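You operate a simulated robot arm through the tools that you are given. There is no shell and no other tool. Be economical: measure what you need, move in short steps, check, and stop when the job is done.

You run a simulated two-armed robot. Do the job below in one go: nothing can be reset, and whatever is moved stays where it is left.

Task
Pick up the brown carton marked "caps" from the top of the long bench with one hand, pass it to the other hand and put it on the small shelf beside the green bike. Set down upright: brown carton.

Only the result counts: the job must be done as asked and must still hold three seconds after the hand-in. Knocking over, shifting, dropping, spilling or breaking anything else fails it. A push-on lid holds only when it is set on centred and level and pressed home; a screw cap is set on level and turned clockwise until tight.

Robot
Two 7-joint arms with two-finger parallel grippers on one trunk, on a base that drives. Base frame: it is fixed to the floor where the robot stands at the start and does not move with it; the origin is under the middle of the robot, x ahead of it, y to its left, z up; the surface under the hand at the start is at about z = 0.9. Lengths are in m, angles in degrees, forces in N, time in s.
The left shoulder is at the start at [0.07, 0.176, 1.095], the right one opposite. With the tool pointing down near the work surface each hand reaches from about 0.3 to 0.74 m from the robot's upright axis, wherever it stands, measured 20 degrees to its own side. Places, roughly: small shelf beside the green bike (26x24 cm) [-0.44, 3.72, 1.04]. Payload 3.43 kg a hand.
The tool frame of a hand sits at the grasp point between the pads (the TCP): z along the fingers, y along the line on which they close. The tips reach 0.03 m beyond it. The gripper opens to 0.094 m. The fingers are 0.028 m wide and 0.01 m thick; the gripper's body (0.05 by 0.096 m) begins 0.055 m behind the TCP.
Orientation is that of the tool frame in the base frame, as [roll, pitch, yaw] about the fixed x, y, z axes, in that order (R = Rz(yaw) Ry(pitch) Rx(roll)). With the fingers straight down and closing along the base's y, the tool's x points along the base's -x, its y along +y and its z along -z.

Tools
- The arms move only by the tool send_rows. It takes "left_deltas", "right_deltas" or both (then of equal length, played together; a hand with none holds still); each is a list of rows, each a list of 7 numbers: the finger opening in m, from 0 to 0.094, then the shift along the base's x, y, z in m, then the turn, a rotation vector about the base's x, y, z in degrees. In form: [[claw, x, y, z, wx, wy, wz], ...]. A call has 1 to 10 rows; each row is the pose to reach, as a shift and turn from the pose commanded when the call began. Rows are played at 5 a second. More than 0.05 m and 8.6 degrees between two rows, or a gripper value outside its range, and nothing of the call is played. A pose out of reach is approached as far as the arm can. The call stops where the force on the tool passes 40 N (or 10 N more than at its start, if that is more) or the arm is blocked; 0.2 s more then pass. The fingers move at their own pace (about 0.153 m/s each) and stop on an object; they squeeze with about 40 N. The grip force told is the motor's: it shows also when the fingers shut on nothing. Time passes only in rows, and 0.2 s behind the last, so rows that repeat a pose let the fingers close. It gives the time, the measured TCP pose, the force on the tool (base axes), the opening and the grip force at its end, in the units of the frame above (readings bear some noise), with the torque about the TCP (base axes, N m) and any sound that the robot's microphone picked up.
- Cameras (640 x 400 px; columns grow to the right, rows downward): "scene" is now at [0.1332, 0.0011, 1.4046]; the picture's right is [0.02, -1.00, 0.00], its down [-0.64, -0.01, -0.77] and it looks along [0.77, 0.02, -0.64] (base axes); focal length 287 px, centre (320, 200). "left" rides on the left gripper at [0.076, -0.014, -0.103] in its tool frame; the picture's right is [0.18, 0.98, 0.00], its down [-0.75, 0.14, -0.64] and it looks along [-0.63, 0.12, 0.77] (tool axes); focal length 243 px, centre (320, 200). "right" rides on the right gripper at [0.076, 0.014, -0.103] in its tool frame; the picture's right is [-0.18, 0.98, 0.00], its down [-0.75, -0.14, -0.64] and it looks along [-0.63, -0.12, 0.77] (tool axes); focal length 243 px, centre (320, 200). There is no depth. A picture from a camera that has moved, and an enlarged one, comes with that camera's place and axes in the base frame and with its lens.
- get_image(camera): a new picture of that camera. It takes no simulated time.
- raise_lower(by): slides the trunk up (or, below 0, down) by that many m; the arms and the scene camera ride with it, the base frame stays. It gives what a move gives, with no picture.
- steer(legs): drives the robot by 1 to 6 legs, each [ahead, turn to the left] in m and degrees, along the robot's own axes; the way and the turn of a leg run together, so that a leg with both is an arc; at most 1.5 m and 180 degrees a leg. The arms and the cameras ride along, it lands a little off, and it stops where it bumps. It gives what a move gives.
- pan_tilt(pan, tilt): turns the head with the scene camera to pan (to the left, within 86 degrees either way) and tilt (down, from -29 to 69), counted from straight ahead of the robot. It gives what a move gives.
- enlarge(camera, box): a new picture of the part [left, top, right, bottom] of that camera's present view, enlarged. It takes no simulated time.
- sign_off(): hands the job in; it is judged then, once.

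Go step by step. Nothing tells you exact positions but the pictures and the camera data: compare them with the known pose of the tool, close in by small moves and look again before you grip or let go. The budget is 120 turns and 100 pictures, counting those below and the enlarged ones. Unless the task says otherwise, let go and move clear before handing in, and close with one line.

The tools are called after "Request:" as name(argument=value, ...) on one line, values as JSON. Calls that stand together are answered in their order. send_rows: Moves the arms, as the interface text tells. Its arguments: {"type":"object","properties":{"left_deltas":{"type":"array","items":{"type":"array","items":{"type":"number"}}},"right_deltas":{"type":"array","items":{"type":"array","items":{"type":"number"}}}},"required":[]} The other tools are called the same way: raise_lower (by) slides the trunk up or down; steer (legs) drives the base; pan_tilt (pan, tilt) turns the head that bears the scene camera; get_image (camera) takes a picture; enlarge (camera, box) takes an enlarged picture of a part of a camera's view; sign_off () hands the job in.

At the start:

```text
time: 0.0
left_tool_pos: [0.5335, 0.2457, 1.1066]
left_ee_rot: [-180.0, 0.0, 179.9]
left_wrist_force: [0.3, -0.2, -0.1]
left_wrist_torque: [-0.01, 0.03, 0.0]
left_opening: 0.0942
left_grip_force: 0.0
right_tool_pos: [0.521, -0.1913, 1.1781]
right_ee_rot: [179.9, 0.0, 179.8]
right_wrist_force: [0.3, -0.2, 0.0]
right_wrist_torque: [0.0, -0.04, 0.03]
right_opening: 0.0939
right_grip_force: 0.1
trunk travel left (down, up): [-0.675, 0.165]
robot x, y, heading: [0.0011, 0.0004, -0.1]
head pan, tilt: [1.2, 39.5]
```

scene: 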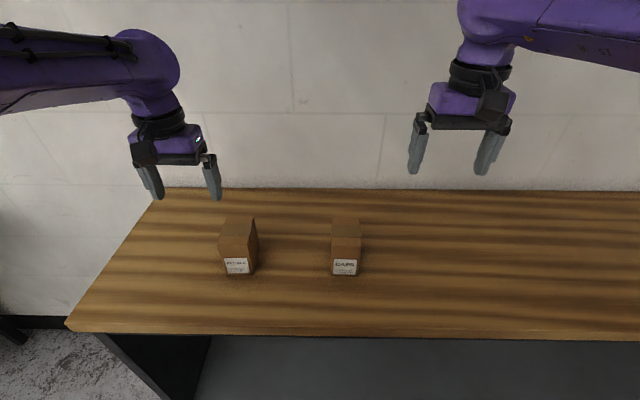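
right: 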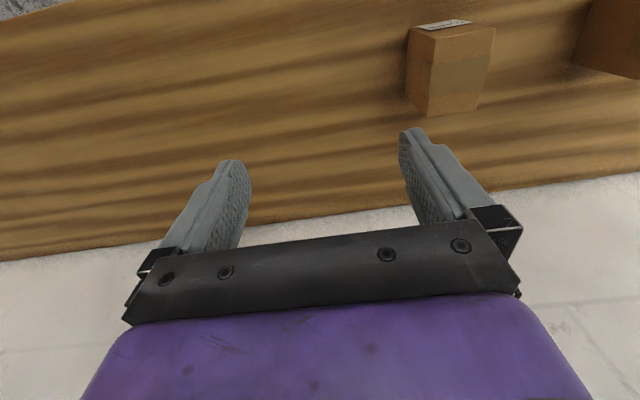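
left: 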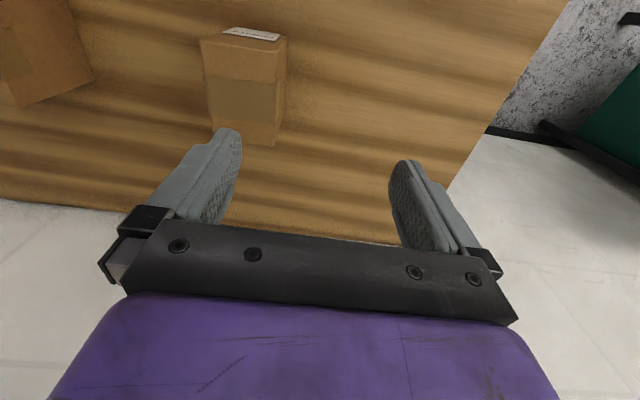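

I see two cartons on the bench; I enlarge to read the labels, and look towards the shelf on the left.

Request:
enlarge(camera="scene", box=[200, 200, 380, 290])

Request:
pan_tilt(pan=80, tilt=15)

Request:
get_image(camera="scene")

```text
3.56 times, centred on (290, 245) of scene
camera zoom: at [0.1332, 0.0011, 1.4046], right [0.02, -1.0, 0.0], down [-0.64, -0.01, -0.77], along [0.77, 0.02, -0.64], focal length 1021 px, centre (427, 40)
```

zoom: 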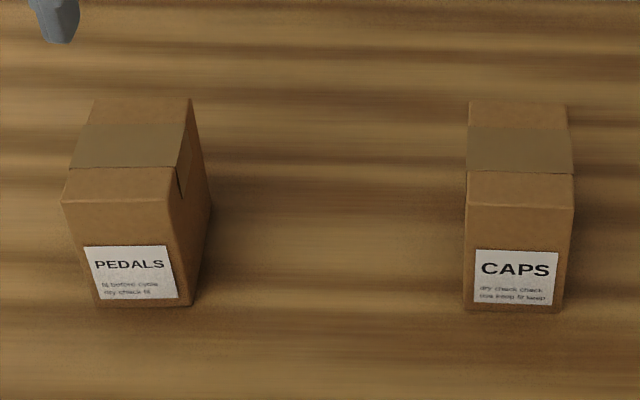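

```text
time: 1.5
left_tool_pos: [0.5339, 0.2458, 1.1078]
left_ee_rot: [180.0, 0.0, 179.8]
left_wrist_force: [0.6, 0.0, -0.1]
left_wrist_torque: [0.02, -0.01, -0.04]
left_opening: 0.094
left_grip_force: 0.0
right_tool_pos: [0.5219, -0.1899, 1.1783]
right_ee_rot: [-180.0, 0.1, 179.8]
right_wrist_force: [1.1, 0.0, 0.5]
right_wrist_torque: [-0.03, -0.02, 0.02]
right_opening: 0.094
right_grip_force: 0.2
trunk travel left (down, up): [-0.675, 0.165]
robot x, y, heading: [0.0038, -0.0013, 0.0]
head pan, tilt: [80.0, 15.0]
```

```text
95 pictures are left
camera scene: at [0.0641, 0.0912, 1.4434], right [0.98, -0.17, 0.0], down [-0.05, -0.26, -0.97], along [0.17, 0.95, -0.26], focal length 287 px, centre (320, 200)
```

scene: 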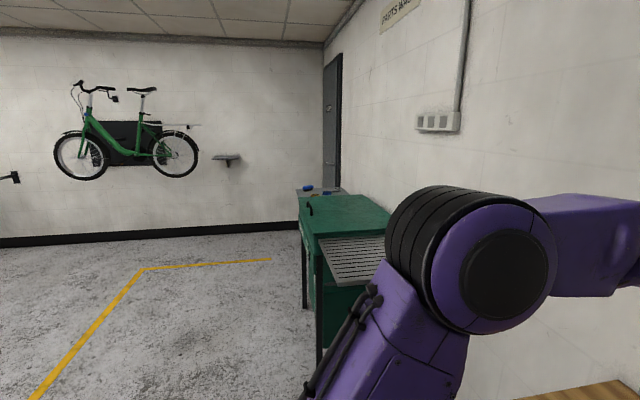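

The caps carton is the right one, at about (0.53, -0.04), roughly 0.058 wide (y), 0.08 deep and 0.095 high. The shelf is on the far wall, to the right of the bike. I bring the right hand above the carton and check.

Request:
pan_tilt(pan=0, tilt=42)

Request:
send_rows(right_deltas=[[0.094, 0.003, 0.05, 0, 0, 0, 0], [0.094, 0.006, 0.1, -0.01, 0, 0, 0], [0.094, 0.01, 0.15, -0.04, 0, 0, -1], [0.094, 0.01, 0.15, -0.08, 0, 0, -1.5]])

Request:
get_image(camera="scene")

Request:
get_image(camera="right")

```text
time: 3.0
left_tool_pos: [0.5327, 0.2455, 1.1074]
left_ee_rot: [179.9, 0.1, 180.0]
left_wrist_force: [1.1, -0.7, 0.1]
left_wrist_torque: [-0.04, 0.02, 0.0]
left_opening: 0.094
left_grip_force: 0.2
right_tool_pos: [0.5225, -0.1903, 1.1782]
right_ee_rot: [180.0, 0.2, 179.7]
right_wrist_force: [0.6, 0.2, -0.1]
right_wrist_torque: [-0.02, -0.04, -0.02]
right_opening: 0.0939
right_grip_force: 0.0
trunk travel left (down, up): [-0.675, 0.165]
robot x, y, heading: [0.0003, -0.0024, 0.1]
head pan, tilt: [0.0, 42.0]
```

```text
refused: row 2 steps farther than a row can; nothing moved
```

```text
94 pictures are left
camera scene: at [0.1314, -0.0006, 1.4009], right [0.0, -1.0, 0.0], down [-0.67, 0.0, -0.74], along [0.74, 0.0, -0.67], focal length 287 px, centre (320, 200)
```

scene: 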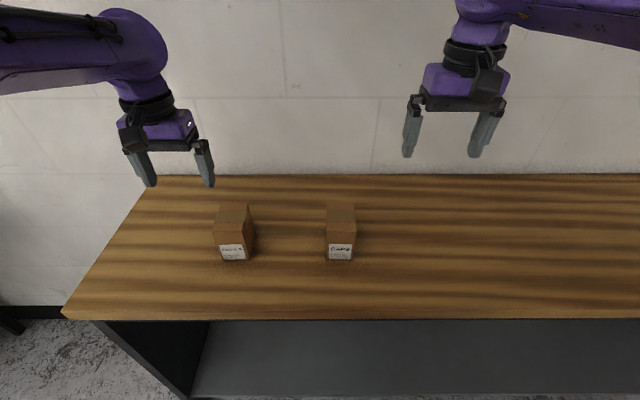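

```text
93 pictures are left
camera right: at [0.4452, -0.1758, 1.2817], right [0.19, 0.98, 0.0], down [0.75, -0.14, 0.64], along [0.63, -0.12, -0.77], focal length 243 px, centre (320, 200)
```

right: 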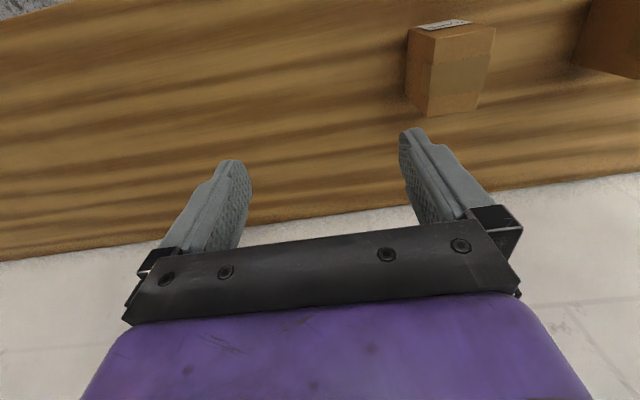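

Same view; the step was too long, so I use shorter steps.

Request:
send_rows(right_deltas=[[0.094, 0.003, 0.045, 0, 0, 0, 0], [0.094, 0.006, 0.09, -0.01, 0, 0, 0], [0.094, 0.009, 0.13, -0.03, 0, 0, -1], [0.094, 0.01, 0.151, -0.06, 0, 0, -1.5], [0.094, 0.01, 0.151, -0.1, 0, 0, -1.5], [0.094, 0.01, 0.151, -0.1, 0, 0, -1.5]])

Request:
enlarge(camera="scene", box=[240, 100, 440, 280])

Request:
get_image(camera="right")

```text
time: 4.5
left_tool_pos: [0.5347, 0.246, 1.108]
left_ee_rot: [-180.0, 0.0, 180.0]
left_wrist_force: [0.1, 0.5, 0.6]
left_wrist_torque: [-0.04, -0.01, 0.01]
left_opening: 0.094
left_grip_force: 0.0
right_tool_pos: [0.5319, -0.0401, 1.0791]
right_ee_rot: [-180.0, 0.0, 178.4]
right_wrist_force: [0.8, 0.4, -0.6]
right_wrist_torque: [0.02, -0.03, -0.01]
right_opening: 0.0938
right_grip_force: 0.0
trunk travel left (down, up): [-0.675, 0.165]
robot x, y, heading: [0.0031, -0.0025, 0.1]
head pan, tilt: [0.0, 42.0]
```

```text
2.22 times, centred on (340, 190) of scene
camera zoom: at [0.131, -0.0005, 1.4009], right [0.0, -1.0, 0.0], down [-0.67, 0.0, -0.74], along [0.74, 0.0, -0.67], focal length 638 px, centre (276, 222)
```

zoom: 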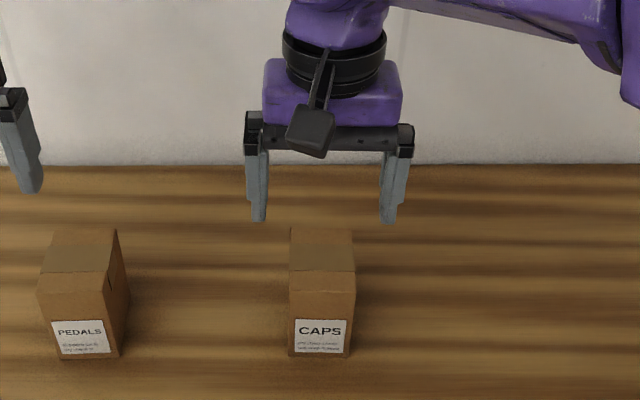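

```text
91 pictures are left
camera right: at [0.4562, -0.0235, 1.1827], right [0.21, 0.98, 0.0], down [0.75, -0.16, 0.64], along [0.63, -0.14, -0.77], focal length 243 px, centre (320, 200)
```

right: 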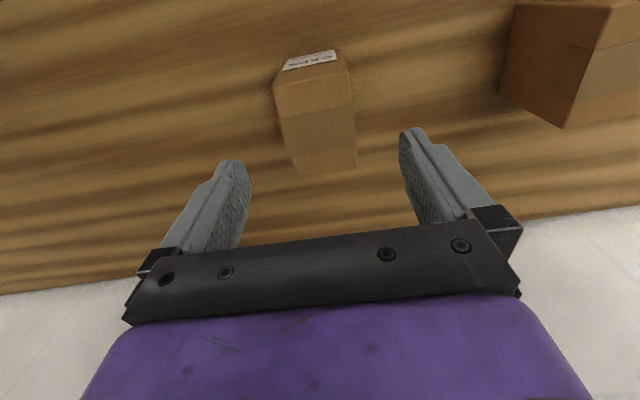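

The carton is centred under the fingers (about x 0.534, y -0.042). I lower the right hand to grip 0.025 below its top and close.

Request:
send_rows(right_deltas=[[0.094, 0.001, -0.002, -0.04, 0, 0, 0], [0.094, 0.001, -0.002, -0.075, 0, 0, 0], [0.094, 0.001, -0.002, -0.108, 0, 0, 0], [0.094, 0.001, -0.002, -0.108, 0, 0, 0]])

Request:
enlarge(camera="scene", box=[240, 130, 440, 280])

Request:
get_image(camera="right")

```text
time: 5.5
left_tool_pos: [0.5343, 0.2457, 1.1084]
left_ee_rot: [-179.9, -0.1, 179.9]
left_wrist_force: [-0.4, -0.4, -0.2]
left_wrist_torque: [0.01, 0.01, -0.03]
left_opening: 0.094
left_grip_force: 0.1
right_tool_pos: [0.5331, -0.0422, 0.9701]
right_ee_rot: [-180.0, 0.1, 178.3]
right_wrist_force: [0.3, -0.5, -0.5]
right_wrist_torque: [0.04, 0.0, -0.01]
right_opening: 0.0941
right_grip_force: 0.0
trunk travel left (down, up): [-0.675, 0.165]
robot x, y, heading: [-0.0025, -0.0018, -0.0]
head pan, tilt: [0.0, 42.0]
```

```text
2.67 times, centred on (340, 205) of scene
camera zoom: at [0.1311, -0.0008, 1.4009], right [0.0, -1.0, 0.0], down [-0.67, 0.0, -0.74], along [0.74, 0.0, -0.67], focal length 766 px, centre (267, 187)
```

zoom: 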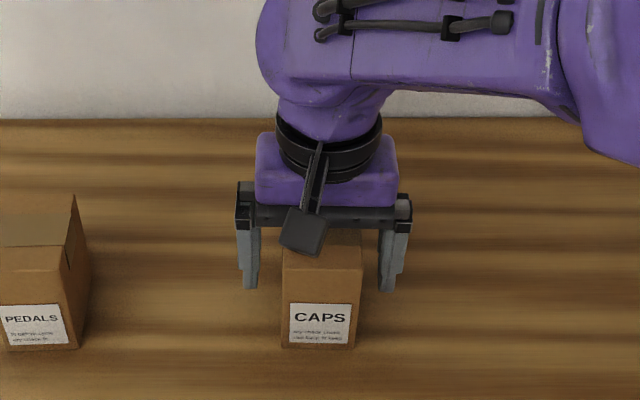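

```text
89 pictures are left
camera right: at [0.4574, -0.0249, 1.0737], right [0.21, 0.98, 0.0], down [0.75, -0.16, 0.64], along [0.63, -0.14, -0.77], focal length 243 px, centre (320, 200)
```

right: 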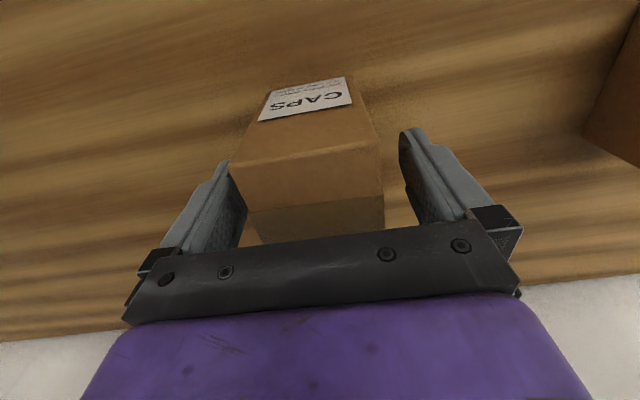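

The fingers straddle the carton. I close and lift.

Request:
send_rows(right_deltas=[[0.04, 0, 0, 0, 0, 0, 0], [0.04, 0, 0, 0, 0, 0, 0], [0.04, 0, 0, 0, 0, 0, 0], [0.04, 0, 0, 0.03, 0, 0, 0], [0.04, 0, 0, 0.08, 0, 0, 0], [0.04, 0, 0, 0.13, 0, 0, 0], [0.04, 0, 0, 0.17, 0, 0, 0]])

Request:
get_image(camera="scene")

```text
time: 7.0
left_tool_pos: [0.5331, 0.2468, 1.1081]
left_ee_rot: [179.9, 0.0, 179.9]
left_wrist_force: [-0.5, 0.5, -0.4]
left_wrist_torque: [0.0, -0.04, 0.01]
left_opening: 0.0941
left_grip_force: 0.0
right_tool_pos: [0.5332, -0.0411, 1.1408]
right_ee_rot: [179.9, 0.1, 178.3]
right_wrist_force: [-1.0, 0.5, -3.0]
right_wrist_torque: [0.0, 0.02, -0.04]
right_opening: 0.0621
right_grip_force: 40.1
trunk travel left (down, up): [-0.675, 0.165]
robot x, y, heading: [-0.0029, 0.0008, -0.1]
head pan, tilt: [0.0, 42.0]
```

```text
88 pictures are left
camera scene: at [0.1311, -0.0006, 1.4009], right [0.0, -1.0, 0.0], down [-0.67, 0.0, -0.74], along [0.74, 0.0, -0.67], focal length 287 px, centre (320, 200)
```

scene: 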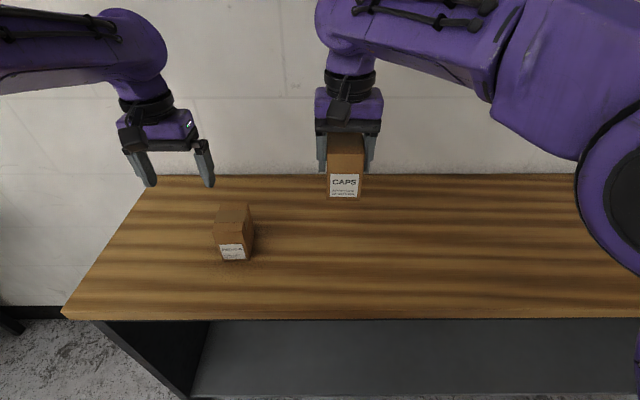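

The carton is held (62 mm wide). I move it ahead of the chest and turn it 60°, while the left hand pitches toward horizontal.

Request:
send_rows(right_deltas=[[0.04, 0.01, 0.005, 0.01, 0, 0, 7.5], [0.04, 0.02, 0.015, 0.02, 0, 0, 15], [0.04, 0.03, 0.025, 0.03, 0, 0, 22.5], [0.04, 0.04, 0.035, 0.04, 0, 0, 30], [0.04, 0.05, 0.045, 0.05, 0, 0, 37.5], [0.04, 0.06, 0.055, 0.06, 0, 0, 45], [0.04, 0.065, 0.065, 0.06, 0, 0, 52.5], [0.04, 0.067, 0.072, 0.06, 0, 0, 60], [0.04, 0.067, 0.072, 0.06, 0, 0, 60], [0.04, 0.067, 0.072, 0.06, 0, 0, 60]], left_deltas=[[0.094, -0.005, 0.005, 0.01, 0, -8.5, 0], [0.094, -0.01, 0.01, 0.02, 0, -17, 0], [0.094, -0.015, 0.015, 0.03, 0, -25.5, 0], [0.094, -0.02, 0.02, 0.04, 0, -34, 0], [0.094, -0.025, 0.02, 0.05, 0, -42.5, 0], [0.094, -0.03, 0.02, 0.05, 0, -51, 0], [0.094, -0.03, 0.02, 0.05, 0, -59.5, 0], [0.094, -0.03, 0.02, 0.05, 0, -68, 0], [0.094, -0.03, 0.02, 0.05, 0, -76.5, 0], [0.094, -0.03, 0.02, 0.05, 0, -85, 0]])

Request:
get_image(camera="scene")

```text
time: 9.2
left_tool_pos: [0.506, 0.2655, 1.1573]
left_ee_rot: [-180.0, 85.0, -180.0]
left_wrist_force: [-0.6, -0.3, 0.1]
left_wrist_torque: [-0.03, -0.02, -0.04]
left_opening: 0.0938
left_grip_force: 0.0
left hand out of reach, approached as far as the arm can: row 2
right_tool_pos: [0.57, -0.0088, 1.2014]
right_ee_rot: [179.9, 0.2, -121.7]
right_wrist_force: [-2.0, 0.0, -1.8]
right_wrist_torque: [0.0, 0.0, -0.02]
right_opening: 0.0622
right_grip_force: 40.3
right hand out of reach, approached as far as the arm can: row 5, 6, 7, 8, 9, 10
trunk travel left (down, up): [-0.675, 0.165]
robot x, y, heading: [0.0036, -0.0049, -0.1]
head pan, tilt: [0.0, 42.0]
```

```text
87 pictures are left
camera scene: at [0.132, -0.0001, 1.4008], right [0.0, -1.0, 0.0], down [-0.67, 0.0, -0.74], along [0.74, 0.0, -0.67], focal length 287 px, centre (320, 200)
```

scene: 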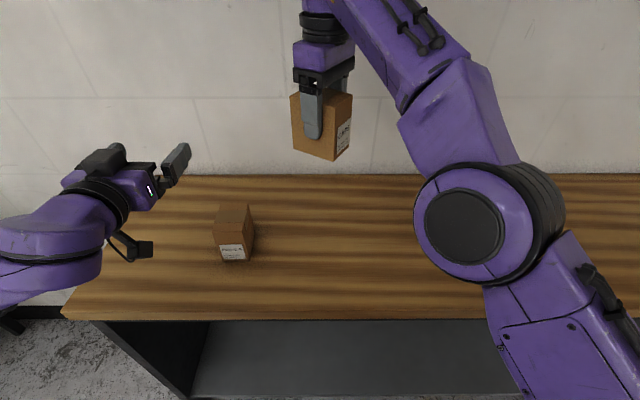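

The left hand turns horizontal well; the right arm hit its reach limit, so I bring the carton slightly nearer and finish levelling the left.

Request:
send_rows(right_deltas=[[0.04, -0.02, -0.015, -0.015, 0, 0, 0], [0.04, -0.04, -0.03, -0.03, 0, 0, 0], [0.04, -0.04, -0.03, -0.03, 0, 0, 0]], left_deltas=[[0.094, 0, 0, 0, 0, -2.5, 0], [0.094, 0, 0, 0, 0, -5, 0], [0.094, 0, 0, 0, 0, -5, 0]])

Request:
send_rows(left_deltas=[[0.094, -0.01, 0, 0, 0, 0, -7.5], [0.094, -0.02, -0.02, 0, 0, 0, -15], [0.094, -0.03, -0.04, 0, 0, 0, -22.5], [0.094, -0.045, -0.06, 0, 0, 0, -30], [0.094, -0.045, -0.06, 0, 0, 0, -30]])

Request:
get_image(camera="scene")

```text
time: 10.1
left_tool_pos: [0.5049, 0.2662, 1.1581]
left_ee_rot: [117.5, 89.9, 117.5]
left_wrist_force: [0.0, 0.7, 0.1]
left_wrist_torque: [0.0, 0.0, -0.03]
left_opening: 0.094
left_grip_force: 0.1
right_tool_pos: [0.5314, -0.0398, 1.1721]
right_ee_rot: [-180.0, 0.1, -121.7]
right_wrist_force: [0.3, -1.0, -3.5]
right_wrist_torque: [-0.04, -0.01, 0.0]
right_opening: 0.0621
right_grip_force: 40.0
trunk travel left (down, up): [-0.675, 0.165]
robot x, y, heading: [-0.0012, -0.0005, -0.2]
head pan, tilt: [0.0, 42.0]
```

```text
time: 11.2
left_tool_pos: [0.4724, 0.209, 1.1623]
left_ee_rot: [85.6, 89.9, 55.4]
left_wrist_force: [0.0, 0.2, 0.0]
left_wrist_torque: [-0.02, -0.01, 0.04]
left_opening: 0.094
left_grip_force: 0.1
left hand out of reach, approached as far as the arm can: row 1, 2, 3, 4, 5
right_tool_pos: [0.5313, -0.0394, 1.1708]
right_ee_rot: [-179.9, 0.1, -121.8]
right_wrist_force: [0.5, -0.3, -1.5]
right_wrist_torque: [0.02, 0.03, 0.0]
right_opening: 0.0621
right_grip_force: 39.2
trunk travel left (down, up): [-0.675, 0.165]
robot x, y, heading: [-0.0009, 0.0009, 0.1]
head pan, tilt: [0.0, 42.0]
```

```text
86 pictures are left
camera scene: at [0.1319, -0.001, 1.4008], right [0.0, -1.0, 0.0], down [-0.67, 0.0, -0.74], along [0.74, 0.0, -0.67], focal length 287 px, centre (320, 200)
```

scene: 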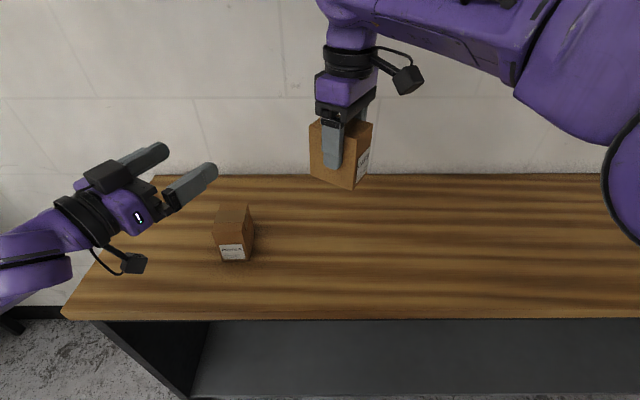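

The left hand is at heading -30° but near its inner limit, so I raise the trunk and bring both hands lower relative to the shoulders, with the carton further ahead.

Request:
raise_lower(by=0.12)

Request:
send_rows(right_deltas=[[0.04, 0.0, 0.0, -0.035, 0, 0, 0], [0.04, 0.0, 0.0, -0.07, 0, 0, 0], [0.04, 0.02, 0.0, -0.1, 0, 0, 0], [0.04, 0.05, 0.02, -0.1, 0, 0, 0], [0.04, 0.069, 0.04, -0.1, 0, 0, 0], [0.04, 0.069, 0.059, -0.1, 0, 0, 0], [0.04, 0.069, 0.059, -0.1, 0, 0, 0]], left_deltas=[[0.094, 0, 0, -0.035, 0, 0, 0], [0.094, 0, 0, -0.07, 0, 0, 0], [0.094, 0, 0, -0.1, 0, 0, 0], [0.094, 0, 0, -0.117, 0, 0, 0], [0.094, 0, 0, -0.117, 0, 0, 0], [0.094, 0, 0, -0.117, 0, 0, 0], [0.094, 0, 0, -0.117, 0, 0, 0]])

Request:
get_image(camera="scene")

```text
time: 12.8
left_tool_pos: [0.4726, 0.2096, 1.2805]
left_ee_rot: [100.8, 89.9, 70.8]
left_wrist_force: [-0.4, -0.3, -0.1]
left_wrist_torque: [0.0, 0.0, 0.01]
left_opening: 0.094
left_grip_force: 0.1
right_tool_pos: [0.5317, -0.0376, 1.29]
right_ee_rot: [-180.0, 0.1, -121.7]
right_wrist_force: [0.8, 0.9, -1.6]
right_wrist_torque: [-0.01, 0.01, 0.04]
right_opening: 0.0621
right_grip_force: 39.9
trunk travel left (down, up): [-0.795, 0.045]
robot x, y, heading: [0.0001, -0.0018, 0.2]
head pan, tilt: [0.0, 42.0]
```

```text
time: 14.3
left_tool_pos: [0.4756, 0.2104, 1.1626]
left_ee_rot: [94.1, 89.9, 64.2]
left_wrist_force: [0.0, -0.4, 0.1]
left_wrist_torque: [-0.03, 0.02, -0.01]
left_opening: 0.0942
left_grip_force: 0.2
left hand out of reach, approached as far as the arm can: row 1, 2, 3, 4, 5, 6, 7
right_tool_pos: [0.5992, 0.0195, 1.1912]
right_ee_rot: [-179.9, 0.0, -121.7]
right_wrist_force: [0.0, -0.6, -3.0]
right_wrist_torque: [-0.01, 0.02, 0.02]
right_opening: 0.0622
right_grip_force: 40.0
trunk travel left (down, up): [-0.795, 0.045]
robot x, y, heading: [-0.0002, -0.0001, 0.2]
head pan, tilt: [0.0, 42.0]
```

```text
85 pictures are left
camera scene: at [0.1318, -0.0007, 1.5208], right [0.0, -1.0, 0.0], down [-0.67, 0.0, -0.74], along [0.74, 0.0, -0.67], focal length 287 px, centre (320, 200)
```

scene: 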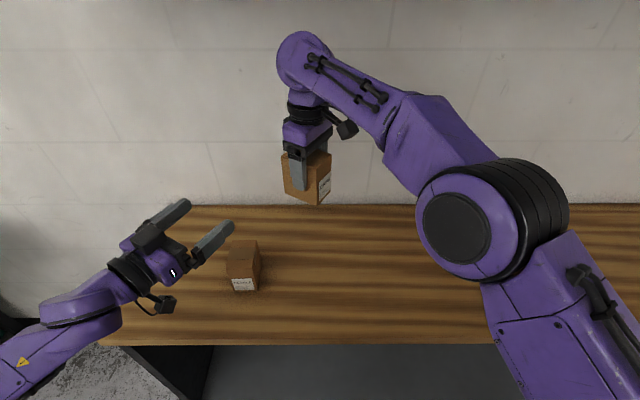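

The carton is now at (0.60, 0.02, 1.19). I line the left hand up on the approach axis, still 0.14 m short.

Request:
send_rows(left_deltas=[[0.094, 0, -0.04, 0.0, 0, 0, 0], [0.094, 0, -0.08, 0.002, 0, 0, 0], [0.094, 0, -0.118, 0.003, 0, 0, 0], [0.094, 0, -0.118, 0.003, 0, 0, 0]])

Request:
get_image(camera="scene")

Request:
get_image(camera="left")

```text
time: 15.3
left_tool_pos: [0.48, 0.1823, 1.1526]
left_ee_rot: [89.3, 89.9, 59.0]
left_wrist_force: [-1.3, -0.2, 0.6]
left_wrist_torque: [-0.02, -0.01, -0.03]
left_opening: 0.0937
left_grip_force: 0.0
left hand out of reach, approached as far as the arm can: row 1, 2, 3, 4
right_tool_pos: [0.5998, 0.0189, 1.1928]
right_ee_rot: [180.0, 0.0, -121.8]
right_wrist_force: [-0.7, -0.9, -3.0]
right_wrist_torque: [-0.02, 0.04, 0.01]
right_opening: 0.0622
right_grip_force: 40.8
trunk travel left (down, up): [-0.795, 0.045]
robot x, y, heading: [-0.0002, -0.0057, -0.1]
head pan, tilt: [0.0, 42.0]
```

```text
84 pictures are left
camera scene: at [0.1322, -0.0008, 1.5208], right [0.0, -1.0, 0.0], down [-0.67, 0.0, -0.74], along [0.74, 0.0, -0.67], focal length 287 px, centre (320, 200)
```

scene: 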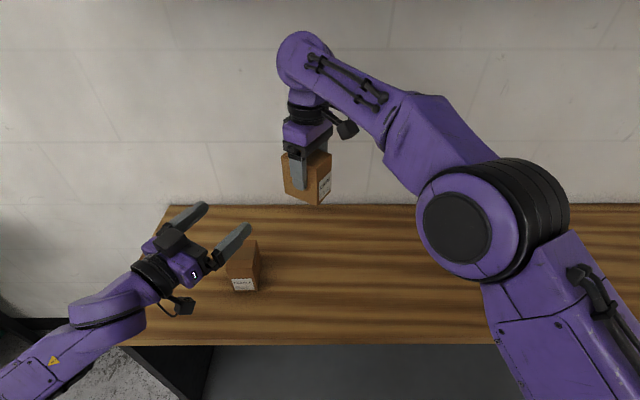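

```text
83 pictures are left
camera left: at [0.3824, 0.2209, 1.0768], right [0.49, 0.85, -0.18], down [-0.49, 0.44, 0.75], along [0.72, -0.28, 0.63], focal length 243 px, centre (320, 200)
```

left: 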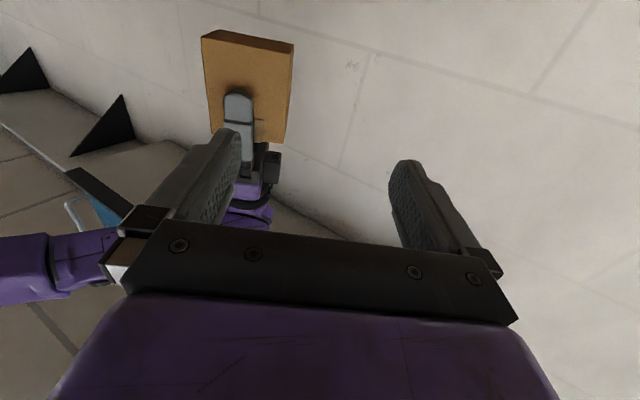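

The left arm is limited close in; I probe whether it has more freedom further forward.

Request:
send_rows(left_deltas=[[0.094, 0.02, -0.03, 0.005, 0, 0, 0], [0.094, 0.03, -0.06, 0.012, 0, 0, 0], [0.094, 0.03, -0.06, 0.012, 0, 0, 0]])

```text
time: 16.1
left_tool_pos: [0.4774, 0.1834, 1.1529]
left_ee_rot: [77.4, 89.8, 47.4]
left_wrist_force: [-0.1, 0.0, -0.1]
left_wrist_torque: [0.03, 0.0, 0.02]
left_opening: 0.0941
left_grip_force: 0.1
left hand out of reach, approached as far as the arm can: row 1, 2, 3
right_tool_pos: [0.5995, 0.0196, 1.1916]
right_ee_rot: [179.9, 0.1, -121.7]
right_wrist_force: [-1.6, 0.3, -2.4]
right_wrist_torque: [0.0, 0.02, 0.01]
right_opening: 0.0622
right_grip_force: 40.3
trunk travel left (down, up): [-0.795, 0.045]
robot x, y, heading: [0.0017, 0.0004, -0.0]
head pan, tilt: [0.0, 42.0]
```

Stuck at a joint limit; I turn the left hand back to heading 0 and try moving inwards from there.

Request:
send_rows(left_deltas=[[0.094, 0, 0.005, 0, 0, 0, 7.5], [0.094, 0, 0.01, 0, 0, 0, 15], [0.094, 0, 0.01, 0, 0, 0, 22.5], [0.094, 0, 0, 0, 0, 0, 30], [0.094, 0.0, -0.03, 0.0, 0, 0, 30], [0.094, 0.0, -0.06, 0.005, 0, 0, 30], [0.094, 0.0, -0.09, 0.01, 0, 0, 30], [0.094, 0.0, -0.09, 0.01, 0, 0, 30]])

Request:
get_image(camera="scene")

```text
time: 17.9
left_tool_pos: [0.5029, 0.2899, 1.1546]
left_ee_rot: [155.4, 89.6, 155.0]
left_wrist_force: [-0.2, -0.1, -0.4]
left_wrist_torque: [-0.04, -0.02, -0.01]
left_opening: 0.0941
left_grip_force: 0.1
left hand out of reach, approached as far as the arm can: row 1, 2, 3, 4, 5, 6, 7, 8
right_tool_pos: [0.6005, 0.0188, 1.1915]
right_ee_rot: [-180.0, 0.0, -121.7]
right_wrist_force: [-0.5, 0.3, -1.9]
right_wrist_torque: [-0.03, 0.0, 0.0]
right_opening: 0.0619
right_grip_force: 39.7
trunk travel left (down, up): [-0.795, 0.045]
robot x, y, heading: [0.0023, -0.0, -0.1]
head pan, tilt: [0.0, 42.0]
```

```text
82 pictures are left
camera scene: at [0.1319, -0.0006, 1.5208], right [0.0, -1.0, 0.0], down [-0.67, 0.0, -0.74], along [0.74, 0.0, -0.67], focal length 287 px, centre (320, 200)
```

scene: 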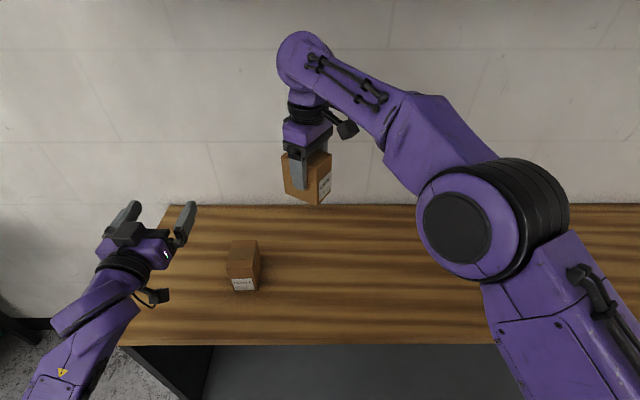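

Level pointing is too constrained; I tilt the left hand 30° downward, which should free the wrist, and try moving in again.

Request:
send_rows(left_deltas=[[0.094, 0, 0, 0, 0, 7.5, 0], [0.094, 0, 0, 0.01, 0, 15, 0], [0.094, 0, 0, 0.02, 0, 22.5, 0], [0.094, 0, 0, 0.03, 0, 30, 0], [0.094, 0.0, -0.04, 0.03, 0, 30, 0], [0.094, 0.0, -0.08, 0.03, 0, 30, 0], [0.094, 0.0, -0.12, 0.03, 0, 30, 0], [0.094, 0.0, -0.12, 0.03, 0, 30, 0]])

Request:
get_image(camera="scene")

```text
time: 19.8
left_tool_pos: [0.5011, 0.1816, 1.1791]
left_ee_rot: [180.0, 59.9, 179.8]
left_wrist_force: [0.2, 1.4, -0.5]
left_wrist_torque: [-0.02, -0.01, -0.01]
left_opening: 0.0939
left_grip_force: 0.1
left hand out of reach, approached as far as the arm can: row 1
right_tool_pos: [0.6, 0.0201, 1.1917]
right_ee_rot: [179.9, 0.0, -121.7]
right_wrist_force: [0.0, 0.6, -1.3]
right_wrist_torque: [-0.03, 0.03, -0.02]
right_opening: 0.0623
right_grip_force: 40.0
trunk travel left (down, up): [-0.795, 0.045]
robot x, y, heading: [-0.0019, -0.0019, -0.2]
head pan, tilt: [0.0, 42.0]
```

```text
81 pictures are left
camera scene: at [0.1315, 0.0004, 1.5208], right [0.0, -1.0, 0.0], down [-0.67, 0.0, -0.74], along [0.74, 0.0, -0.67], focal length 287 px, centre (320, 200)
```

scene: 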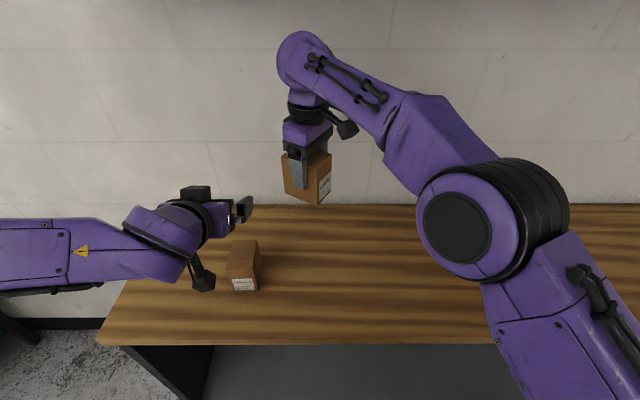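

Tilted, the arm moves freely. I turn it to heading -31.5° to match the carton and line up 0.13 m back along the approach axis.

Request:
send_rows(left_deltas=[[0.094, -0.003, -0.01, 0.01, 0, 0, -7.9], [0.094, -0.006, -0.03, 0.02, 0, 0, -15.8], [0.094, -0.01, -0.05, 0.03, 0, 0, -23.6], [0.094, -0.0145, -0.07, 0.048, 0, 0, -31.5], [0.094, -0.0145, -0.0926, 0.048, 0, 0, -31.5], [0.094, -0.0145, -0.0926, 0.048, 0, 0, -31.5]])

Request:
get_image(camera="scene")

Request:
get_image(camera="left")

```text
time: 21.1
left_tool_pos: [0.4855, 0.0859, 1.2261]
left_ee_rot: [179.9, 60.0, 148.1]
left_wrist_force: [-0.3, 0.0, -0.6]
left_wrist_torque: [0.0, 0.01, -0.03]
left_opening: 0.0941
left_grip_force: 0.1
right_tool_pos: [0.599, 0.0197, 1.1925]
right_ee_rot: [-180.0, 0.0, -121.7]
right_wrist_force: [0.1, 0.7, -1.9]
right_wrist_torque: [-0.01, 0.02, 0.01]
right_opening: 0.0617
right_grip_force: 39.9
trunk travel left (down, up): [-0.795, 0.045]
robot x, y, heading: [-0.0005, -0.0036, -0.3]
head pan, tilt: [0.0, 42.0]
```

```text
80 pictures are left
camera scene: at [0.132, 0.0001, 1.5208], right [0.0, -1.0, 0.0], down [-0.67, 0.0, -0.74], along [0.74, 0.0, -0.67], focal length 287 px, centre (320, 200)
```

scene: 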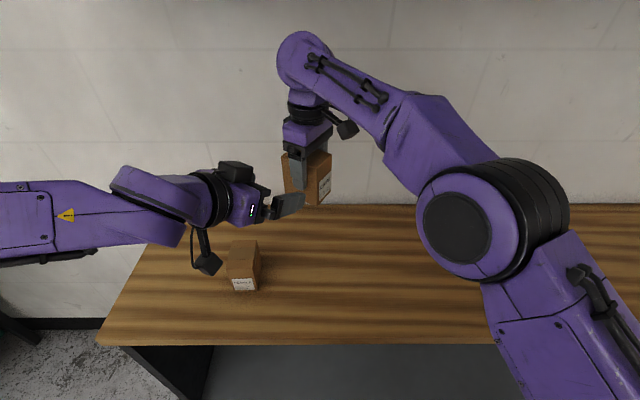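

```text
79 pictures are left
camera left: at [0.3694, 0.1391, 1.2113], right [0.44, 0.89, -0.16], down [-0.08, 0.21, 0.97], along [0.9, -0.41, 0.16], focal length 243 px, centre (320, 200)
```

left: 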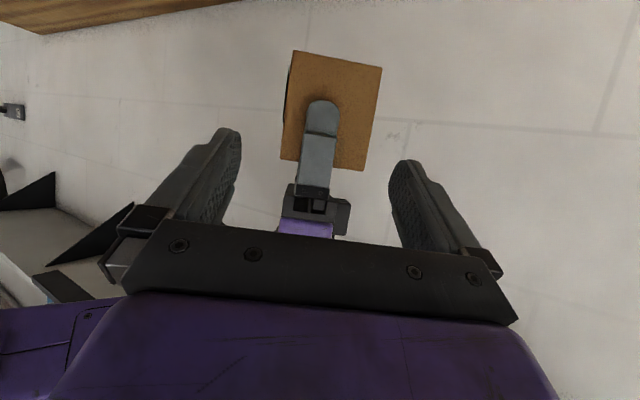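

The carton sits about 6 mm off the right hand's centre line, so I correct for that and advance part way.

Request:
send_rows(left_deltas=[[0.094, 0.018, -0.006, -0.01, 0, 0, 0], [0.094, 0.04, -0.017, -0.024, 0, 0, 0], [0.094, 0.055, -0.025, -0.034, 0, 0, 0], [0.094, 0.055, -0.025, -0.034, 0, 0, 0]])

Request:
get_image(camera="left")

Request:
enlarge(camera="scene", box=[200, 90, 380, 230])

```text
time: 22.1
left_tool_pos: [0.5417, 0.0631, 1.1935]
left_ee_rot: [179.8, 60.0, 148.2]
left_wrist_force: [0.8, 0.1, 0.9]
left_wrist_torque: [0.02, -0.01, 0.02]
left_opening: 0.0942
left_grip_force: 0.1
right_tool_pos: [0.5987, 0.018, 1.191]
right_ee_rot: [180.0, 0.2, -121.7]
right_wrist_force: [-0.3, 0.8, -2.7]
right_wrist_torque: [-0.03, 0.02, 0.02]
right_opening: 0.0619
right_grip_force: 40.2
trunk travel left (down, up): [-0.795, 0.045]
robot x, y, heading: [-0.0003, -0.0023, 0.1]
head pan, tilt: [0.0, 42.0]
```

```text
78 pictures are left
camera left: at [0.4244, 0.1158, 1.1785], right [0.44, 0.89, -0.16], down [-0.08, 0.21, 0.97], along [0.9, -0.41, 0.16], focal length 243 px, centre (320, 200)
```

left: 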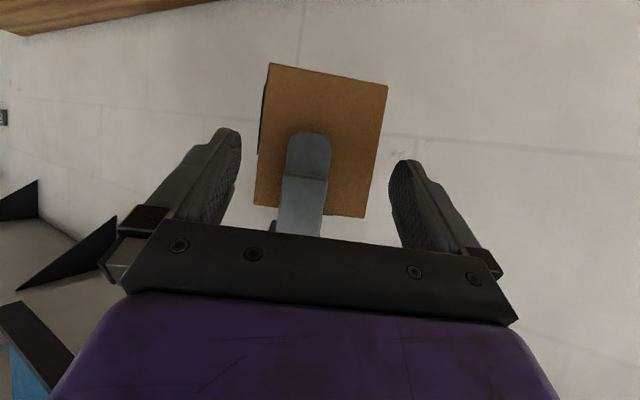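

```text
2.86 times, centred on (290, 160) of scene
camera zoom: at [0.1314, -0.0007, 1.5209], right [0.0, -1.0, 0.0], down [-0.67, 0.0, -0.74], along [0.74, 0.0, -0.67], focal length 820 px, centre (406, 314)
```

zoom: 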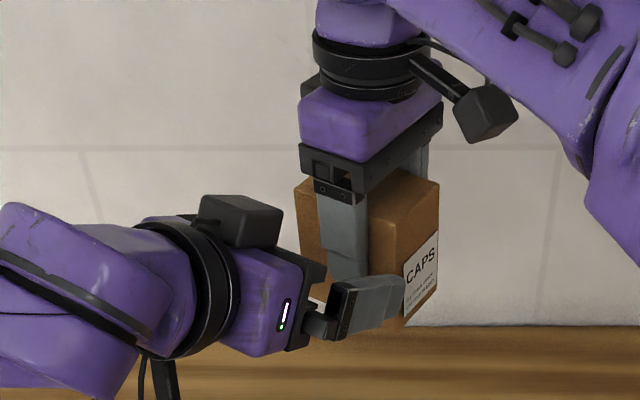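

Aligned within a couple of mm; I finish the approach with that correction.

Request:
send_rows(left_deltas=[[0.094, 0.012, -0.01, -0.009, 0, 0, 0], [0.094, 0.028, -0.019, -0.02, 0, 0, 0], [0.094, 0.043, -0.029, -0.031, 0, 0, 0], [0.094, 0.043, -0.029, -0.031, 0, 0, 0]])

Request:
get_image(camera="left")

Request:
enlarge(camera="scene", box=[200, 90, 380, 230])

```text
time: 23.1
left_tool_pos: [0.5849, 0.034, 1.1618]
left_ee_rot: [179.9, 60.0, 148.3]
left_wrist_force: [0.5, 3.2, 1.0]
left_wrist_torque: [-0.02, 0.01, 0.02]
left_opening: 0.094
left_grip_force: 0.0
right_tool_pos: [0.5988, 0.0184, 1.1917]
right_ee_rot: [180.0, 0.0, -121.8]
right_wrist_force: [-0.9, -3.3, -2.5]
right_wrist_torque: [-0.09, 0.03, 0.03]
right_opening: 0.0618
right_grip_force: 39.8
trunk travel left (down, up): [-0.795, 0.045]
robot x, y, heading: [0.0003, -0.0002, 0.2]
head pan, tilt: [0.0, 42.0]
```

```text
76 pictures are left
camera left: at [0.4682, 0.0868, 1.1469], right [0.44, 0.89, -0.16], down [-0.08, 0.21, 0.97], along [0.9, -0.41, 0.16], focal length 243 px, centre (320, 200)
```

left: 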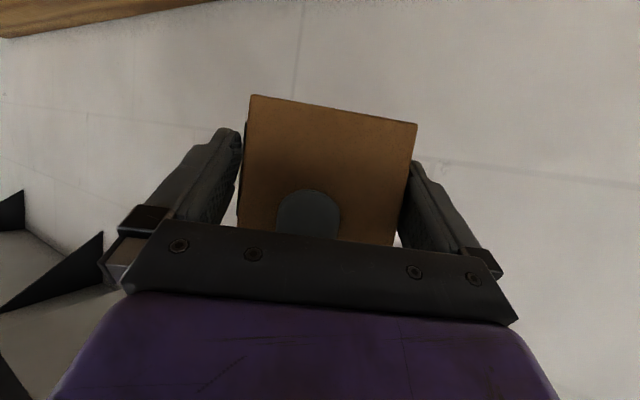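

```text
2.86 times, centred on (290, 160) of scene
camera zoom: at [0.1315, -0.0004, 1.5209], right [0.0, -1.0, 0.0], down [-0.67, 0.0, -0.74], along [0.74, 0.0, -0.67], focal length 820 px, centre (406, 314)
```

zoom: 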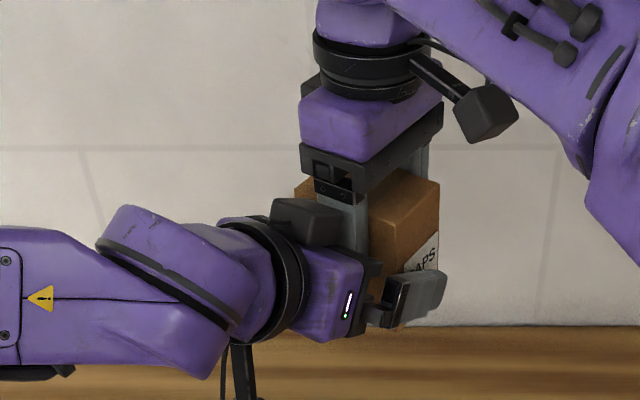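

There's a light touch on the far finger; I shift 2 mm to centre and close the left hand.

Request:
send_rows(left_deltas=[[0.094, 0.001, 0.002, 0, 0, 0, 0], [0.094, 0.001, 0.002, 0, 0, 0, 0], [0.06, 0.001, 0.002, 0, 0, 0, 0], [0.06, 0.001, 0.002, 0, 0, 0, 0], [0.06, 0.001, 0.002, 0, 0, 0, 0]])

Request:
get_image(camera="left")

```text
time: 24.4
left_tool_pos: [0.5844, 0.0364, 1.1602]
left_ee_rot: [179.9, 60.0, 148.3]
left_wrist_force: [7.7, 2.4, 0.2]
left_wrist_torque: [0.11, 0.12, -0.25]
left_opening: 0.0892
left_grip_force: 40.1
right_tool_pos: [0.5988, 0.0189, 1.1911]
right_ee_rot: [180.0, 0.1, -121.8]
right_wrist_force: [-8.2, -3.4, 0.6]
right_wrist_torque: [-0.21, 0.16, 0.46]
right_opening: 0.0619
right_grip_force: 40.2
trunk travel left (down, up): [-0.795, 0.045]
robot x, y, heading: [-0.0013, -0.0017, -0.1]
head pan, tilt: [0.0, 42.0]
```

```text
74 pictures are left
camera left: at [0.4692, 0.0887, 1.1468], right [0.44, 0.89, -0.16], down [-0.08, 0.21, 0.97], along [0.9, -0.41, 0.16], focal length 243 px, centre (320, 200)
```

left: 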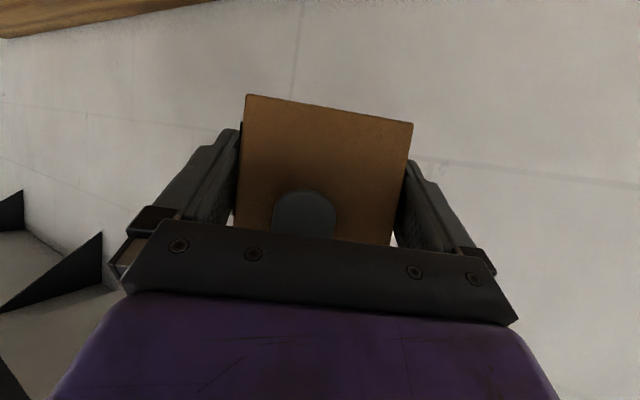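

The left hand grips (89 mm). I open the right hand slightly and lift it straight off.

Request:
send_rows(right_deltas=[[0.074, 0, 0, 0, 0, 0, 0], [0.074, 0, 0, 0, 0, 0, 0], [0.074, 0, 0, 0.03, 0, 0, 0], [0.074, 0, 0, 0.065, 0, 0, 0], [0.074, 0, 0, 0.1, 0, 0, 0], [0.074, 0, 0, 0.1, 0, 0, 0]])

Request:
get_image(camera="scene")

```text
time: 25.8
left_tool_pos: [0.5842, 0.0363, 1.1611]
left_ee_rot: [179.9, 60.1, 148.3]
left_wrist_force: [0.2, 0.8, 0.1]
left_wrist_torque: [0.0, 0.01, 0.01]
left_opening: 0.0891
left_grip_force: 40.7
right_tool_pos: [0.5925, 0.0023, 1.2688]
right_ee_rot: [-179.8, 0.1, -121.6]
right_wrist_force: [0.3, 0.1, -0.8]
right_wrist_torque: [0.01, -0.03, 0.02]
right_opening: 0.0739
right_grip_force: 0.0
right hand out of reach, approached as far as the arm can: row 4, 5, 6
trunk travel left (down, up): [-0.795, 0.045]
robot x, y, heading: [-0.0011, -0.0017, -0.0]
head pan, tilt: [0.0, 42.0]
```

```text
73 pictures are left
camera scene: at [0.132, -0.0002, 1.5208], right [0.0, -1.0, 0.0], down [-0.67, 0.0, -0.74], along [0.74, 0.0, -0.67], focal length 287 px, centre (320, 200)
```

scene: 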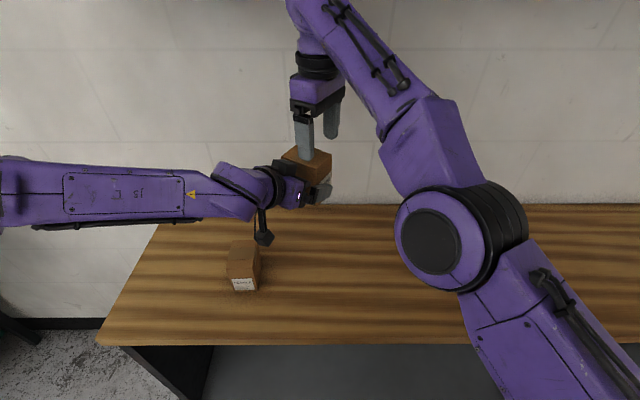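

The carton stays in the left hand; the right hand is clear above it. I retract it to the right and turn it back.

Request:
send_rows(right_deltas=[[0.074, -0.02, -0.03, 0.01, 0, 0, 0], [0.074, -0.05, -0.06, 0.01, 0, 0, 0], [0.074, -0.08, -0.09, 0.01, 0, 0, -7.5], [0.074, -0.1, -0.12, 0.01, 0, 0, -15], [0.074, -0.12, -0.15, 0.0, 0, 0, -22.5], [0.074, -0.14, -0.18, 0.0, 0, 0, -30], [0.074, -0.15, -0.2, 0, 0, 0, -37.5], [0.074, -0.15, -0.22, 0, 0, 0, -45], [0.074, -0.15, -0.24, 0, 0, 0, -52.5], [0.074, -0.15, -0.25, 0, 0, 0, -60]])

Request:
enlarge(camera="scene", box=[200, 90, 380, 230])

```text
time: 27.5
left_tool_pos: [0.5936, 0.0063, 1.1737]
left_ee_rot: [-178.0, 60.3, 152.8]
left_wrist_force: [0.3, 1.5, -1.0]
left_wrist_torque: [-0.01, 0.12, -0.09]
left_opening: 0.089
left_grip_force: 40.1
right_tool_pos: [0.6364, -0.2074, 1.2588]
right_ee_rot: [177.4, -6.7, -158.8]
right_wrist_force: [0.4, -0.1, -0.4]
right_wrist_torque: [0.03, 0.02, 0.04]
right_opening: 0.0741
right_grip_force: 0.1
right hand out of reach, approached as far as the arm can: row 1, 2, 3, 4, 5, 6, 7, 8
trunk travel left (down, up): [-0.795, 0.045]
robot x, y, heading: [0.0018, 0.0035, 0.5]
head pan, tilt: [0.0, 42.0]
stopped in row 8 (left hand): the arm was blocked; the commanded pose is now the measured one
```

```text
2.86 times, centred on (290, 160) of scene
camera zoom: at [0.1342, 0.084, 1.5283], right [0.01, -1.0, 0.05], down [-0.67, -0.05, -0.74], along [0.74, -0.03, -0.67], focal length 820 px, centre (406, 314)
```

zoom: 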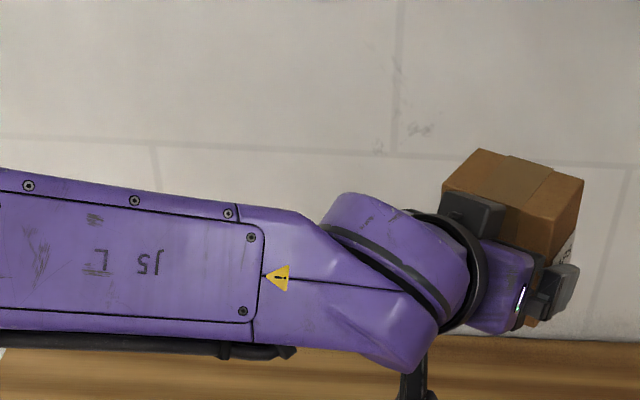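

Something odd: the camera was pushed sideways and the left arm shifted, so an arm likely pressed on the body. I look before moving further.

Request:
get_image(camera="scene")

Request:
get_image(camera="left")

Request:
get_image(camera="right")

```text
71 pictures are left
camera scene: at [0.1342, 0.084, 1.5283], right [0.01, -1.0, 0.05], down [-0.67, -0.05, -0.74], along [0.74, -0.03, -0.67], focal length 287 px, centre (320, 200)
```

scene: 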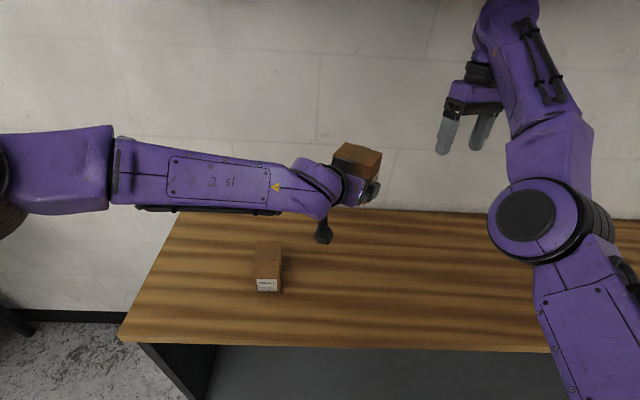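

```text
70 pictures are left
camera left: at [0.4734, 0.0535, 1.1582], right [0.39, 0.9, -0.18], down [-0.08, 0.23, 0.97], along [0.92, -0.37, 0.16], focal length 243 px, centre (320, 200)
```

left: 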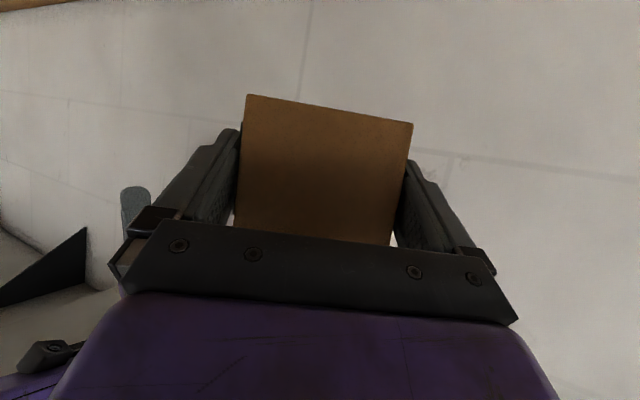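

```text
69 pictures are left
camera right: at [0.574, -0.2197, 1.3716], right [-0.18, 0.98, 0.02], down [0.83, 0.14, 0.54], along [0.53, 0.12, -0.84], focal length 243 px, centre (320, 200)
```

right: 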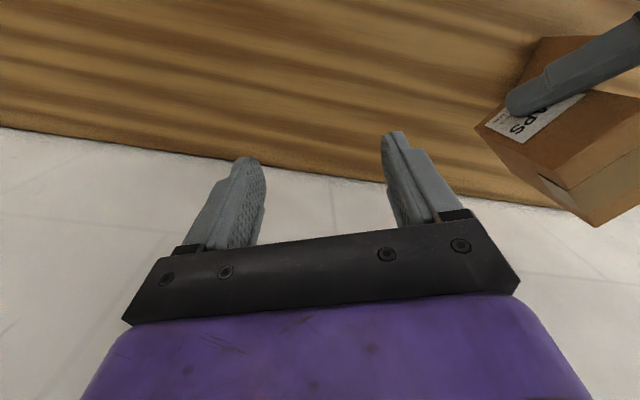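

The whole robot appears to have leaned about 3° to the left, probably from a fast arm swing. I hold still briefly and see whether it settles.

Request:
send_rows(right_deltas=[[0.074, 0, 0, 0, 0, 0, 0], [0.074, 0, 0, 0, 0, 0, 0]])

Request:
get_image(camera="scene")

```text
time: 27.8
left_tool_pos: [0.5821, -0.1267, 1.1541]
left_ee_rot: [169.7, 56.1, 139.6]
left_wrist_force: [-3.3, 0.5, 1.4]
left_wrist_torque: [0.07, 0.03, -0.02]
left_opening: 0.0892
left_grip_force: 40.1
right_tool_pos: [0.6358, -0.3325, 1.2327]
right_ee_rot: [172.1, -3.6, -159.5]
right_wrist_force: [1.8, 3.1, -1.4]
right_wrist_torque: [-0.28, 0.16, 0.0]
right_opening: 0.074
right_grip_force: 0.0
trunk travel left (down, up): [-0.795, 0.045]
robot x, y, heading: [0.0028, 0.0, 0.0]
head pan, tilt: [0.0, 42.0]
stopped in row 1 (left hand): the arm was blocked; the commanded pose is now the measured one
```

```text
68 pictures are left
camera scene: at [0.1325, -0.0805, 1.5245], right [0.0, -1.0, -0.05], down [-0.67, 0.04, -0.74], along [0.74, 0.03, -0.67], focal length 287 px, centre (320, 200)
```

scene: 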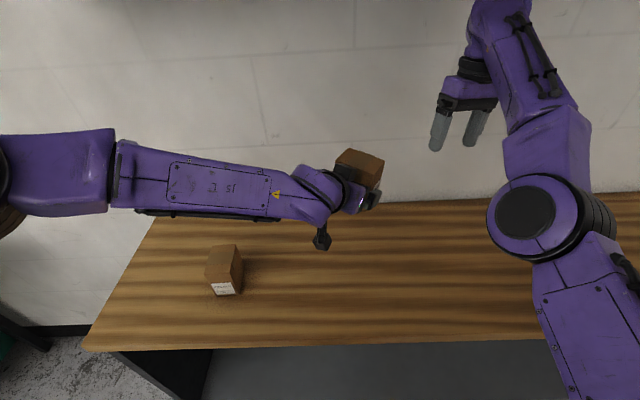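

The robot is rocking side to side; I just let time pass until it damps.

Request:
pan_tilt(pan=0, tilt=40)

Request:
pan_tilt(pan=0, tilt=42)

Request:
get_image(camera="scene")

```text
time: 28.4
left_tool_pos: [0.5832, -0.0003, 1.1601]
left_ee_rot: [179.7, 59.6, 149.2]
left_wrist_force: [4.4, 0.4, -1.9]
left_wrist_torque: [0.04, 0.22, -0.07]
left_opening: 0.0889
left_grip_force: 40.2
right_tool_pos: [0.6391, -0.1965, 1.2613]
right_ee_rot: [177.9, -5.9, -159.0]
right_wrist_force: [0.0, -0.3, 1.1]
right_wrist_torque: [0.07, 0.02, 0.03]
right_opening: 0.074
right_grip_force: 0.1
trunk travel left (down, up): [-0.795, 0.045]
robot x, y, heading: [0.0028, 0.0005, 0.3]
head pan, tilt: [0.0, 40.0]
```

```text
time: 29.0
left_tool_pos: [0.5823, -0.1107, 1.1524]
left_ee_rot: [170.9, 56.4, 140.6]
left_wrist_force: [-2.4, -1.3, -1.4]
left_wrist_torque: [0.08, -0.02, 0.03]
left_opening: 0.0891
left_grip_force: 40.2
right_tool_pos: [0.6387, -0.3123, 1.2369]
right_ee_rot: [173.0, -3.8, -159.3]
right_wrist_force: [0.4, 0.7, 0.7]
right_wrist_torque: [-0.06, 0.06, -0.02]
right_opening: 0.0739
right_grip_force: 0.2
trunk travel left (down, up): [-0.795, 0.045]
robot x, y, heading: [0.002, 0.0023, -0.1]
head pan, tilt: [0.0, 42.0]
```

```text
67 pictures are left
camera scene: at [0.135, -0.0781, 1.5237], right [0.0, -1.0, -0.05], down [-0.67, 0.04, -0.74], along [0.74, 0.03, -0.67], focal length 287 px, centre (320, 200)
```

scene: 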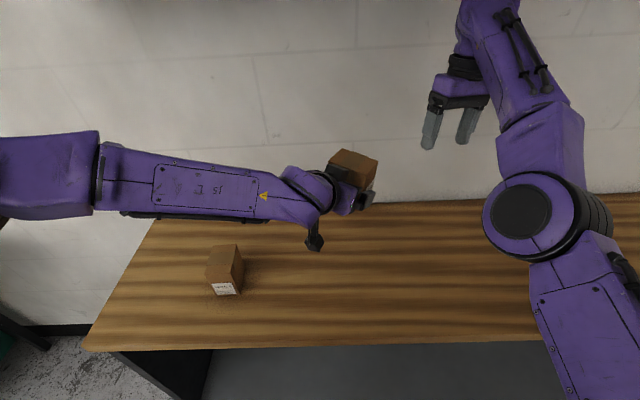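

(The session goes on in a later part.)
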